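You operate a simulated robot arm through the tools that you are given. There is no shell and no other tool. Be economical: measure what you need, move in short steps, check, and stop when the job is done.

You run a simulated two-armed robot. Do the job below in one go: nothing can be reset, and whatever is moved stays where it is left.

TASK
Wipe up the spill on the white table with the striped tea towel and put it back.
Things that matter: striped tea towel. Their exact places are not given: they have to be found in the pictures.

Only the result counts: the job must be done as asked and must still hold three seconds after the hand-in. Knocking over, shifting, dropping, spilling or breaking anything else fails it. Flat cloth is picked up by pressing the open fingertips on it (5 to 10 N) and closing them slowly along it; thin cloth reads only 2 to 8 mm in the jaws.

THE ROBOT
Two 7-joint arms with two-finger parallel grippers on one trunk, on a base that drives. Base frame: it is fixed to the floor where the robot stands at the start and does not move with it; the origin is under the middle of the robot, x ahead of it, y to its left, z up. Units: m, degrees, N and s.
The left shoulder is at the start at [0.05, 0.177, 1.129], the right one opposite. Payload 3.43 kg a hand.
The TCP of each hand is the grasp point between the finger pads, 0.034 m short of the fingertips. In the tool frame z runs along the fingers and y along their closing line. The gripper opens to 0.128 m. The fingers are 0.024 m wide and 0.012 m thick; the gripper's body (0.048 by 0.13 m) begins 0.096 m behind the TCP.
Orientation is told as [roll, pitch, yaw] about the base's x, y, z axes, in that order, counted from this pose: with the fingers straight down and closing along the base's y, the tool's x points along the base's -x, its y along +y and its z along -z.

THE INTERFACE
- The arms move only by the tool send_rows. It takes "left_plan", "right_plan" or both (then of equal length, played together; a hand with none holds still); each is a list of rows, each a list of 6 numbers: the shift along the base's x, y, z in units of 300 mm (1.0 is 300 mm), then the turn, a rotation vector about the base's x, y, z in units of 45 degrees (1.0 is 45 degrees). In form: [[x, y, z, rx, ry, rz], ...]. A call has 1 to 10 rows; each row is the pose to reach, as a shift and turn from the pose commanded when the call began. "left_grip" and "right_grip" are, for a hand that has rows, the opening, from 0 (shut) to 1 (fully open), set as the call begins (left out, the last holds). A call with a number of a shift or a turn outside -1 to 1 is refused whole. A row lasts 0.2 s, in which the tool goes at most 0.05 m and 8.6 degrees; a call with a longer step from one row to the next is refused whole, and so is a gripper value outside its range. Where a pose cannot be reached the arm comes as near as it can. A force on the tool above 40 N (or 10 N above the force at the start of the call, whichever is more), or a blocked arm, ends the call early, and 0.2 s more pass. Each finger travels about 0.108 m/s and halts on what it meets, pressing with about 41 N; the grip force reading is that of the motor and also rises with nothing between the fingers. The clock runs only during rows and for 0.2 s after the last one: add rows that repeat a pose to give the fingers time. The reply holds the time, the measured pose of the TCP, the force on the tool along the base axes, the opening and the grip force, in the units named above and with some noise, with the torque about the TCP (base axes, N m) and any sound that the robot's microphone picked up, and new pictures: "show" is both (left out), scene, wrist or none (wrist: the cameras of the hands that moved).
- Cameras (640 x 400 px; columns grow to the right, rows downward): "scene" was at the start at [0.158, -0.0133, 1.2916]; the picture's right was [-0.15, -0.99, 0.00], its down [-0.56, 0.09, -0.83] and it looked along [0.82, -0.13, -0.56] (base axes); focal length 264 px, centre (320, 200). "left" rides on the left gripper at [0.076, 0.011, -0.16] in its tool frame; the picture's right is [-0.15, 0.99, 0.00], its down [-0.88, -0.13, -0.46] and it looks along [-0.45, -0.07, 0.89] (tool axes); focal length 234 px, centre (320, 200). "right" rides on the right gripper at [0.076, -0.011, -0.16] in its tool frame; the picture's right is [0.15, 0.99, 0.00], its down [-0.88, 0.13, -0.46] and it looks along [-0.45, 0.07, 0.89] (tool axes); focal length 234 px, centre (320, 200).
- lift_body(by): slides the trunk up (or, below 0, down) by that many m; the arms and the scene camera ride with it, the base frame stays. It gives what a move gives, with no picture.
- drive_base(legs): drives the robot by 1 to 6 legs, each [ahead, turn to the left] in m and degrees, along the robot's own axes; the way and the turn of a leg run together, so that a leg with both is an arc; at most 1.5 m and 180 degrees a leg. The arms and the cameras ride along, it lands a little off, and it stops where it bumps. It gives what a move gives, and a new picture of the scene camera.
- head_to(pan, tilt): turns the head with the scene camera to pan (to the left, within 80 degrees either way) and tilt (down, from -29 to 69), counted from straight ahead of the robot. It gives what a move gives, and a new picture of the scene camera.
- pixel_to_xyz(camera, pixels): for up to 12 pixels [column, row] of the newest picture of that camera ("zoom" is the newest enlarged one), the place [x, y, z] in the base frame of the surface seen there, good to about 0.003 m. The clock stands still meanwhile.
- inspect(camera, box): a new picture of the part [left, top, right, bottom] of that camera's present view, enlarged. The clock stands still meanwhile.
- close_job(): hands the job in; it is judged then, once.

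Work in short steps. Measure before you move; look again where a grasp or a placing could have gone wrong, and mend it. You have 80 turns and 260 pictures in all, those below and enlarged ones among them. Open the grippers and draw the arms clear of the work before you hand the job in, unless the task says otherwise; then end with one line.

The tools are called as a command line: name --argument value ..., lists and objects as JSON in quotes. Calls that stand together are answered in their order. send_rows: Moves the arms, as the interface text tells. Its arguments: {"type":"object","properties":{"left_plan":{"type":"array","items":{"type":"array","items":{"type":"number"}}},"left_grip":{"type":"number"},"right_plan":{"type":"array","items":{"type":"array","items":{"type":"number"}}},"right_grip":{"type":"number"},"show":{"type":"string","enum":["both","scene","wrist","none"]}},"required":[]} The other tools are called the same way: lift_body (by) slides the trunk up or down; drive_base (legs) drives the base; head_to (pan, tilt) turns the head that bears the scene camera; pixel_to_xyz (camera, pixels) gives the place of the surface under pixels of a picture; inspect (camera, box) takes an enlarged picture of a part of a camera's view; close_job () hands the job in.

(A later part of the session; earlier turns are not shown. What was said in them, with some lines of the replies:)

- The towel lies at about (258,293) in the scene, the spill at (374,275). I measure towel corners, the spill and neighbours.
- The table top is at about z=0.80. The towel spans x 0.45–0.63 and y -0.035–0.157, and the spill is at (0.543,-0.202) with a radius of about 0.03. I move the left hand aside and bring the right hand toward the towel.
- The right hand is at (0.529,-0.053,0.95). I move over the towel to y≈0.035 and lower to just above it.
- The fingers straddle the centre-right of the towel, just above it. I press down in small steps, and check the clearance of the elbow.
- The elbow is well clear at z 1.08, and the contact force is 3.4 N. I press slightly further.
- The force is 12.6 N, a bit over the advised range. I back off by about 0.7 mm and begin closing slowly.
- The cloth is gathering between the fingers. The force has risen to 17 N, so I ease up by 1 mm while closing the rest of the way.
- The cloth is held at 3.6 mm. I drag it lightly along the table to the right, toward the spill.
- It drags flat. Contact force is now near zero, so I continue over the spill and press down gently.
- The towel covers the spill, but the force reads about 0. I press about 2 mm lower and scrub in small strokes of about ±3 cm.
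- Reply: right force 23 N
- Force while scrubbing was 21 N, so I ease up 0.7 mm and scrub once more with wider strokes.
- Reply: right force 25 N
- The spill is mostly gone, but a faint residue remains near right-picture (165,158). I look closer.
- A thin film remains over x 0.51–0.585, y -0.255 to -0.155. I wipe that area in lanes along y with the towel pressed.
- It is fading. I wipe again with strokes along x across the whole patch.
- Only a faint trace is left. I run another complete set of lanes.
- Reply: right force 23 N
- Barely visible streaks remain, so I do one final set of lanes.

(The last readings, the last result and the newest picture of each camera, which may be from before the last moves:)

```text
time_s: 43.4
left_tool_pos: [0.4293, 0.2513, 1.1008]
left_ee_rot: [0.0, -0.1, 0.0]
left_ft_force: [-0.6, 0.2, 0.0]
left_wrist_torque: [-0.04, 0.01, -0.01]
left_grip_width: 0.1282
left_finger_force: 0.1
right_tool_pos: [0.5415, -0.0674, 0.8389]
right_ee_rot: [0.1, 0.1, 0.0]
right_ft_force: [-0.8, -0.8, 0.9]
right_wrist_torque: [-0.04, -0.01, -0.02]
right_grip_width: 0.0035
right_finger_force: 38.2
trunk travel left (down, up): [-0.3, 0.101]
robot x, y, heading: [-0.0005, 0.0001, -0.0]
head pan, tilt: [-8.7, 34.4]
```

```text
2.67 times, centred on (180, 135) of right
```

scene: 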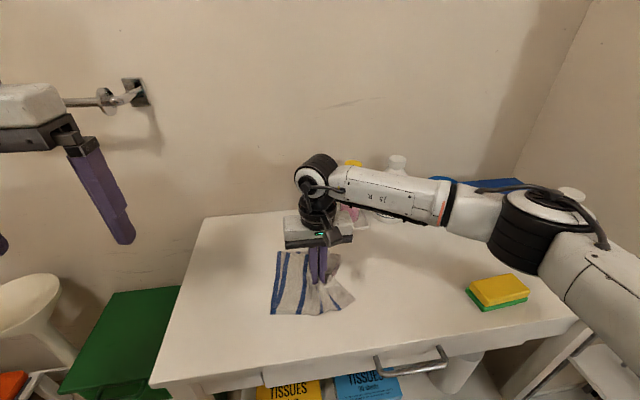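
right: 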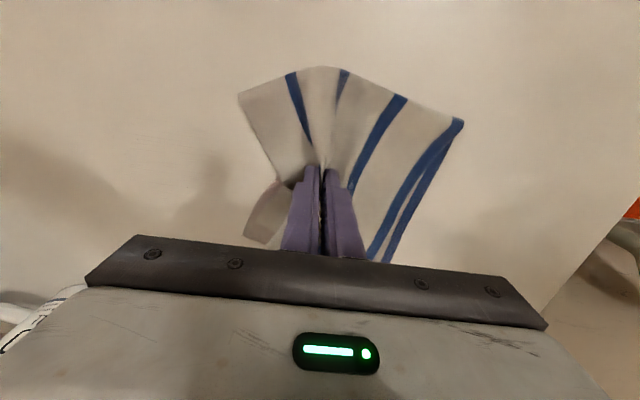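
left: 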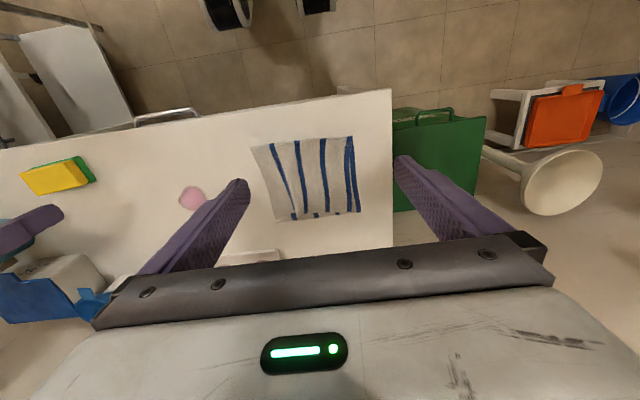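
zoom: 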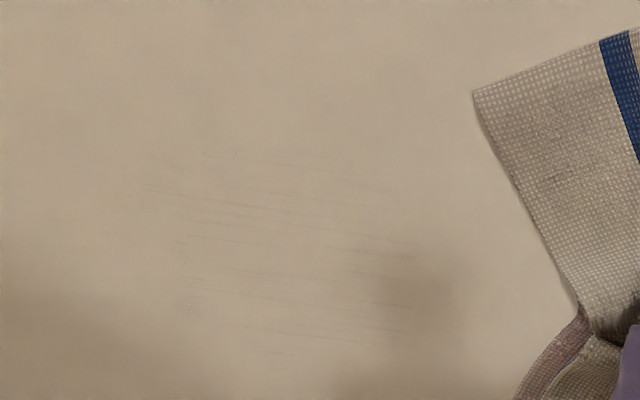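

That set had almost no pressure (z drifted to 0.838), so I redo it pressed about 3 mm lower.

send_rows --right_plan '[[-0.1, -0.1, -0.004, 0, 0, 0], [-0.11, -0.23, -0.011, 0, 0, 0], [-0.11, -0.38, -0.011, 0, 0, 0], [-0.11, -0.53, -0.011, 0, 0, 0], [-0.07, -0.63, -0.011, 0, 0, 0], [-0.05, -0.5, -0.011, 0, 0, 0], [-0.05, -0.37, -0.011, 0, 0, 0], [-0.05, -0.24, -0.011, 0, 0, 0], [0.0, -0.24, -0.011, 0, 0, 0], [0.0, -0.38, -0.011, 0, 0, 0]]' --show "none"

send_rows --right_plan '[[0, -0.13, 0, 0, 0, 0], [0, -0.25, 0, 0, 0, 0], [0.05, -0.25, 0, 0, 0, 0], [0.05, -0.12, 0, 0, 0, 0], [0.05, 0.01, 0, 0, 0, 0], [0.05, 0.13, 0, 0, 0, 0], [0.1, 0.13, 0, 0, 0, 0], [0.1, 0, 0, 0, 0, 0], [0.1, -0.13, 0, 0, 0, 0], [0.13, -0.25, 0, 0, 0, 0]]' --show "none"

send_rows --right_plan '[[-0.12, 0.03, 0, 0, 0, 0], [-0.26, 0.03, 0, 0, 0, 0], [-0.26, 0.1, 0, 0, 0, 0], [-0.12, 0.1, 0, 0, 0, 0], [0.02, 0.1, 0, 0, 0, 0], [0.02, 0.17, 0, 0, 0, 0], [-0.12, 0.17, 0, 0, 0, 0], [-0.26, 0.17, 0, 0, 0, 0], [-0.26, 0.24, 0, 0, 0, 0], [-0.13, 0.24, 0, 0, 0, 0]]' --show "none"

send_rows --right_plan '[[0.13, 0, 0, 0, 0, 0], [0.13, 0.07, 0, 0, 0, 0], [0, 0.07, 0, 0, 0, 0], [-0.13, 0.07, 0, 0, 0, 0], [-0.13, 0.14, 0, 0, 0, 0], [0, 0.14, 0, 0, 0, 0], [0.13, 0.14, 0, 0, 0, 0], [0.07, 0.28, 0.003, 0, 0, 0], [0, 0.4, 0.006, 0, 0, 0]]'

inspect --camera "right" --box '[60, 60, 300, 210]'

```text
time_s: 45.6
left_tool_pos: [0.4274, 0.2506, 1.1028]
left_ee_rot: [0.1, -0.1, 0.0]
left_ft_force: [-0.1, -0.4, 1.0]
left_wrist_torque: [0.0, 0.01, -0.02]
left_grip_width: 0.1281
left_finger_force: 0.2
right_tool_pos: [0.5436, -0.1785, 0.8353]
right_ee_rot: [0.3, -0.3, 0.1]
right_ft_force: [1.1, 4.2, 15.5]
right_wrist_torque: [0.19, -0.05, -0.04]
right_grip_width: 0.0036
right_finger_force: 38.7
trunk travel left (down, up): [-0.3, 0.101]
robot x, y, heading: [-0.0014, 0.0012, -0.3]
head pan, tilt: [-8.7, 34.4]
```

```text
time_s: 47.8
left_tool_pos: [0.428, 0.2511, 1.101]
left_ee_rot: [-0.1, -0.1, -0.1]
left_ft_force: [-0.3, -0.1, -0.8]
left_wrist_torque: [0.03, -0.01, -0.01]
left_grip_width: 0.128
left_finger_force: 0.1
right_tool_pos: [0.5785, -0.2544, 0.8353]
right_ee_rot: [0.0, 0.0, 0.0]
right_ft_force: [-1.2, 3.1, 9.5]
right_wrist_torque: [0.11, -0.01, 0.01]
right_grip_width: 0.0038
right_finger_force: 37.8
trunk travel left (down, up): [-0.3, 0.101]
robot x, y, heading: [0.0021, 0.0016, 0.2]
head pan, tilt: [-8.7, 34.4]
```

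```text
time_s: 50.0
left_tool_pos: [0.4272, 0.253, 1.1004]
left_ee_rot: [-0.1, -0.2, 0.1]
left_ft_force: [-0.4, -0.9, -0.8]
left_wrist_torque: [0.0, 0.01, -0.01]
left_grip_width: 0.128
left_finger_force: 0.1
right_tool_pos: [0.5418, -0.181, 0.8368]
right_ee_rot: [0.1, 0.1, 0.0]
right_ft_force: [-4.5, 2.4, 13.7]
right_wrist_torque: [0.06, 0.13, -0.05]
right_grip_width: 0.0034
right_finger_force: 37.5
trunk travel left (down, up): [-0.3, 0.101]
robot x, y, heading: [0.0007, 0.0013, -0.1]
head pan, tilt: [-8.7, 34.4]
```

```text
time_s: 52.0
left_tool_pos: [0.429, 0.2516, 1.1013]
left_ee_rot: [-0.1, -0.1, 0.0]
left_ft_force: [0.6, 0.2, -0.2]
left_wrist_torque: [0.0, 0.0, 0.0]
left_grip_width: 0.1279
left_finger_force: 0.1
right_tool_pos: [0.5428, -0.0623, 0.8363]
right_ee_rot: [0.0, 0.1, 0.0]
right_ft_force: [-0.4, -0.6, 3.0]
right_wrist_torque: [-0.05, -0.05, -0.01]
right_grip_width: 0.0031
right_finger_force: 37.7
trunk travel left (down, up): [-0.3, 0.101]
robot x, y, heading: [0.0035, -0.0006, -0.2]
head pan, tilt: [-8.7, 34.4]
```

scene: 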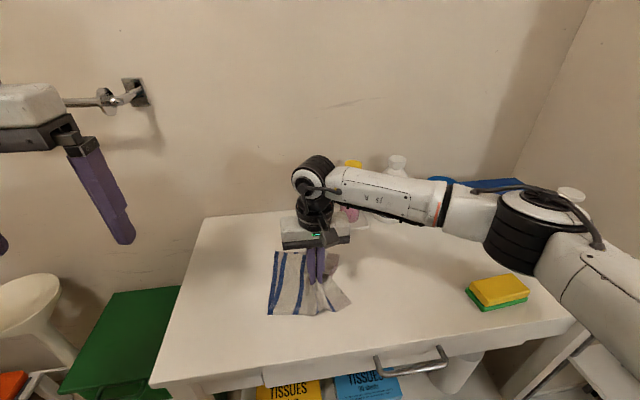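
right: 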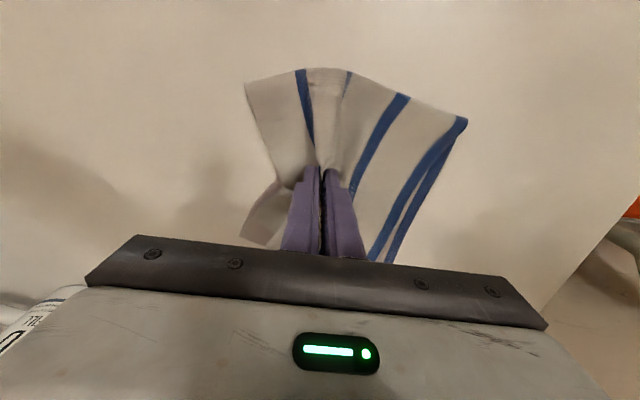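

```text
2.67 times, centred on (180, 135) of right
```

zoom: 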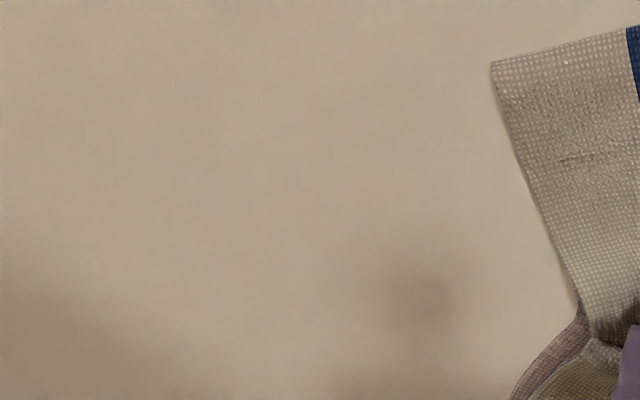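

The table is clean now. I drag the towel back to where it was grasped (0.535, 0.033).

send_rows --right_plan '[[-0.005, 0.06, 0.001, 0, 0, 0], [-0.01, 0.13, 0.001, 0, 0, 0], [-0.015, 0.2, 0.001, 0, 0, 0], [-0.02, 0.27, 0.001, 0, 0, 0], [-0.025, 0.32, 0, 0, 0, 0], [-0.025, 0.32, -0.003, 0, 0, 0]]'

```text
time_s: 53.4
left_tool_pos: [0.4291, 0.2508, 1.1001]
left_ee_rot: [0.0, -0.1, 0.0]
left_ft_force: [0.2, 0.1, -0.2]
left_wrist_torque: [0.0, -0.03, 0.0]
left_grip_width: 0.128
left_finger_force: 0.0
right_tool_pos: [0.5347, 0.0318, 0.8379]
right_ee_rot: [0.0, 0.1, 0.0]
right_ft_force: [0.1, -0.7, 0.9]
right_wrist_torque: [-0.04, -0.03, 0.0]
right_grip_width: 0.0036
right_finger_force: 38.2
trunk travel left (down, up): [-0.3, 0.101]
robot x, y, heading: [0.003, 0.0043, 0.1]
head pan, tilt: [-8.7, 34.4]
```

scene: 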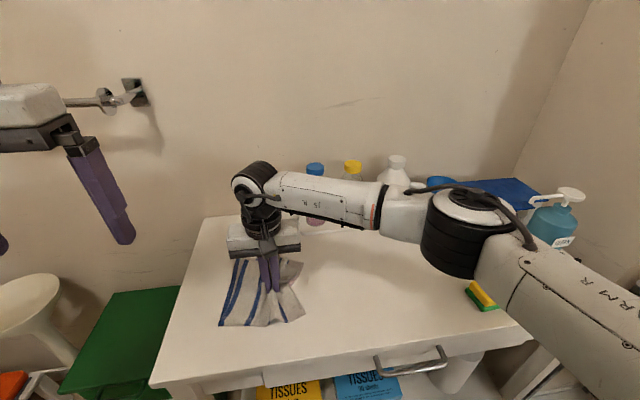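
right: 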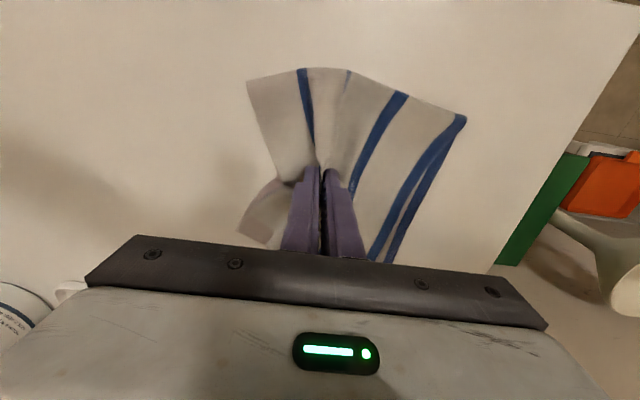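

It is back at its place. I press lightly and open the fingers in steps, to spread the gathered cloth.

send_rows --right_plan '[[0, 0, -0.003, 0, 0, 0], [0, 0, -0.006, 0, 0, 0]]' --show "none"

send_rows --right_plan '[[0, 0, 0, 0, 0, 0], [0, 0, 0, 0, 0, 0]]' --right_grip 0.15 --show "none"

send_rows --right_plan '[[0, 0, 0, 0, 0, 0], [0, 0, 0, 0, 0, 0]]' --right_grip 0.3 --show "none"

send_rows --right_plan '[[0, 0, 0, 0, 0, 0], [0, 0, 0, 0, 0, 0]]' --right_grip 0.45 --show "wrist"

```text
time_s: 54.0
left_tool_pos: [0.4288, 0.252, 1.1016]
left_ee_rot: [0.0, -0.1, 0.1]
left_ft_force: [0.6, 0.5, 0.4]
left_wrist_torque: [-0.04, 0.01, -0.01]
left_grip_width: 0.128
left_finger_force: 0.1
right_tool_pos: [0.5342, 0.0317, 0.8357]
right_ee_rot: [0.2, -0.2, 0.0]
right_ft_force: [1.0, -0.8, 10.9]
right_wrist_torque: [-0.05, 0.0, 0.0]
right_grip_width: 0.0035
right_finger_force: 38.0
trunk travel left (down, up): [-0.3, 0.101]
robot x, y, heading: [-0.0028, -0.0005, -0.2]
head pan, tilt: [-8.7, 34.4]
```

```text
time_s: 54.6
left_tool_pos: [0.4288, 0.2518, 1.1031]
left_ee_rot: [-0.1, -0.1, 0.0]
left_ft_force: [0.2, -0.5, -0.1]
left_wrist_torque: [-0.01, -0.03, 0.05]
left_grip_width: 0.128
left_finger_force: 0.1
right_tool_pos: [0.5351, 0.0315, 0.836]
right_ee_rot: [0.1, -0.2, 0.0]
right_ft_force: [1.5, 1.0, 13.4]
right_wrist_torque: [0.02, -0.03, 0.04]
right_grip_width: 0.0174
right_finger_force: 0.1
trunk travel left (down, up): [-0.3, 0.101]
robot x, y, heading: [-0.0005, 0.0006, -0.3]
head pan, tilt: [-8.7, 34.4]
```

```text
time_s: 55.2
left_tool_pos: [0.4273, 0.2516, 1.1028]
left_ee_rot: [0.0, -0.1, 0.0]
left_ft_force: [-1.1, 0.7, 0.4]
left_wrist_torque: [-0.01, 0.0, -0.02]
left_grip_width: 0.1278
left_finger_force: 0.0
right_tool_pos: [0.5333, 0.0327, 0.8351]
right_ee_rot: [0.2, 0.0, -0.1]
right_ft_force: [0.3, 1.0, 16.9]
right_wrist_torque: [-0.08, -0.01, 0.01]
right_grip_width: 0.0356
right_finger_force: 0.1
trunk travel left (down, up): [-0.3, 0.101]
robot x, y, heading: [0.0019, -0.003, -0.1]
head pan, tilt: [-8.7, 34.4]
```

```text
time_s: 55.8
left_tool_pos: [0.4277, 0.2512, 1.1021]
left_ee_rot: [0.0, -0.1, 0.0]
left_ft_force: [-0.5, 0.1, 0.1]
left_wrist_torque: [-0.02, -0.02, -0.01]
left_grip_width: 0.1279
left_finger_force: 0.1
right_tool_pos: [0.5334, 0.0323, 0.8354]
right_ee_rot: [0.1, -0.1, 0.1]
right_ft_force: [0.4, 1.4, 18.8]
right_wrist_torque: [-0.12, 0.01, 0.01]
right_grip_width: 0.054
right_finger_force: 0.1
trunk travel left (down, up): [-0.3, 0.101]
robot x, y, heading: [0.0016, 0.0014, -0.0]
head pan, tilt: [-8.7, 34.4]
```

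right: 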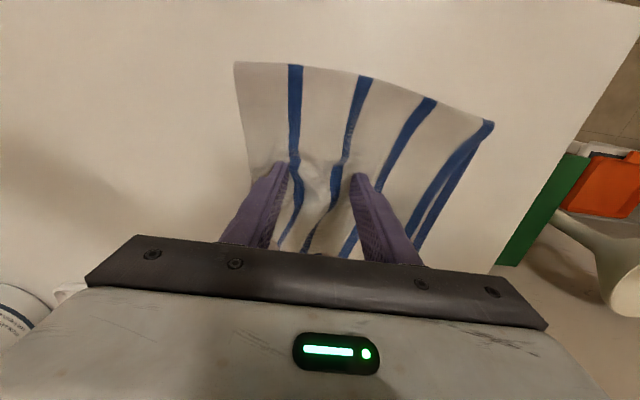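

The towel spread back nicely. I lift the right hand and move it away to see the result.

send_rows --right_plan '[[0, 0, 0.05, 0, 0, 0], [0, 0, 0.15, 0, 0, 0], [0, 0, 0.3, 0, 0, 0], [0, 0, 0.45, 0, 0, 0], [0, -0.15, 0.5, 0, 0, 0], [0, -0.3, 0.5, 0, 0, 0], [-0.03, -0.45, 0.55, 0, 0, 0], [-0.06, -0.6, 0.6, 0, 0, 0], [-0.1, -0.75, 0.63, 0, 0, 0], [-0.15, -0.9, 0.65, 0, 0, 0]]' --show "scene"

inspect --camera "scene" --box '[180, 230, 420, 380]'

pixel_to_xyz --camera "zoom" --pixels '[[320, 72], [350, 243], [102, 95], [70, 275], [210, 170], [310, 150]]'

```text
time_s: 58.0
left_tool_pos: [0.4276, 0.2515, 1.1012]
left_ee_rot: [0.0, -0.1, 0.0]
left_ft_force: [-0.1, -0.5, 0.2]
left_wrist_torque: [-0.01, -0.01, -0.02]
left_grip_width: 0.1279
left_finger_force: 0.1
right_tool_pos: [0.4907, -0.2384, 1.032]
right_ee_rot: [0.0, -0.1, 0.1]
right_ft_force: [-0.1, 1.6, -1.1]
right_wrist_torque: [-0.01, -0.03, -0.02]
right_grip_width: 0.0575
right_finger_force: 0.0
trunk travel left (down, up): [-0.3, 0.101]
robot x, y, heading: [-0.0026, -0.0004, 0.0]
head pan, tilt: [-8.7, 34.4]
```

scene: 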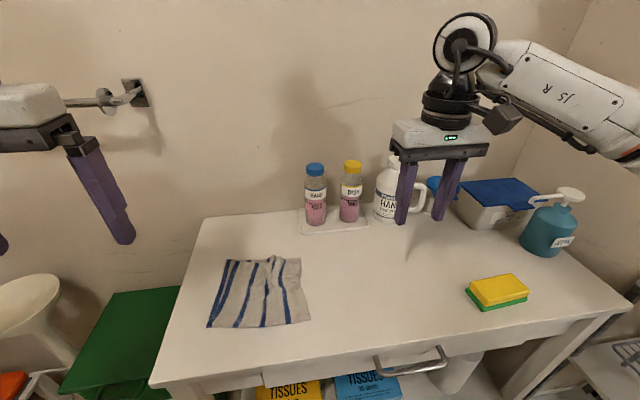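

```text
2.67 times, centred on (300, 305) of scene
```

zoom: 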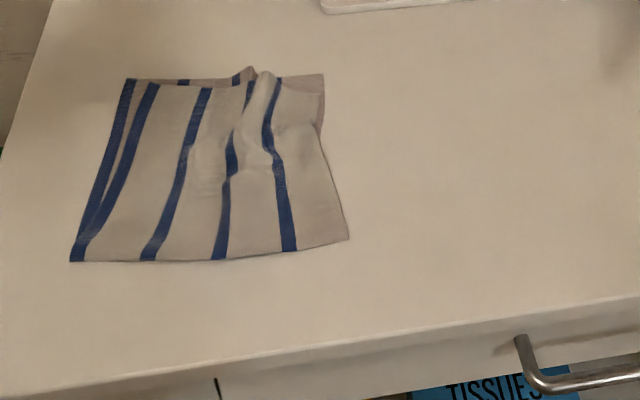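

```text
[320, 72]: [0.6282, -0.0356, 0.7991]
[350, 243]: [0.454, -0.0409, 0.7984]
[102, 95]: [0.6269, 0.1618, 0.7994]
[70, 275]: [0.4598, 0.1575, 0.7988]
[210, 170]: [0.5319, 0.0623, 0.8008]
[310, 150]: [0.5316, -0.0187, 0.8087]
```

The towel lies back within 1–2 cm of its original outline, the spill area is clean, and the other items are where they were. I open the right gripper fully and check the spill place once more.

send_rows --right_plan '[[0, -0.1, 0.05, 0, 0, 0], [-0.05, -0.2, 0.1, 0, 0, 0], [-0.1, -0.3, 0.1, 0, 0, 0]]' --right_grip 1.0 --show "none"

inspect --camera "scene" --box '[310, 235, 440, 316]'

```text
time_s: 58.8
left_tool_pos: [0.4299, 0.2495, 1.1008]
left_ee_rot: [-0.1, -0.1, -0.1]
left_ft_force: [-0.5, -0.8, -0.2]
left_wrist_torque: [-0.03, -0.06, 0.01]
left_grip_width: 0.128
left_finger_force: 0.1
right_tool_pos: [0.4592, -0.3299, 1.0594]
right_ee_rot: [0.1, 0.0, 0.0]
right_ft_force: [-0.7, -0.3, -0.7]
right_wrist_torque: [0.01, 0.01, -0.02]
right_grip_width: 0.1276
right_finger_force: 0.0
trunk travel left (down, up): [-0.3, 0.101]
robot x, y, heading: [0.0037, 0.0005, -0.1]
head pan, tilt: [-8.7, 34.4]
```

```text
4.92 times, centred on (375, 276) of scene
```

zoom: 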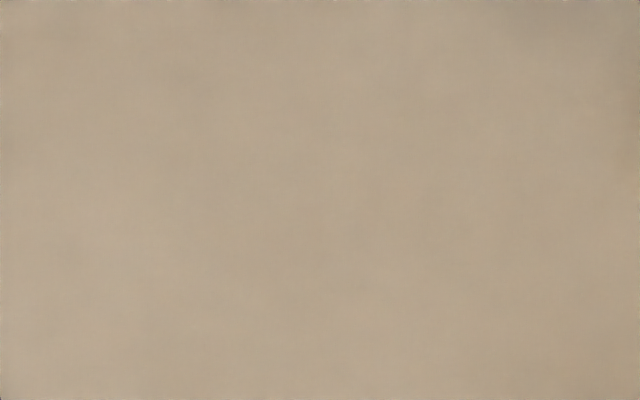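

The spill place is fully clean, the towel is back, and both hands are open and clear. I hand the job in.

close_job

```text
The job is handed in.
```

The spill is wiped up, and the striped tea towel is back within 1–2 cm of where it lay, with a small crease along its far edge.
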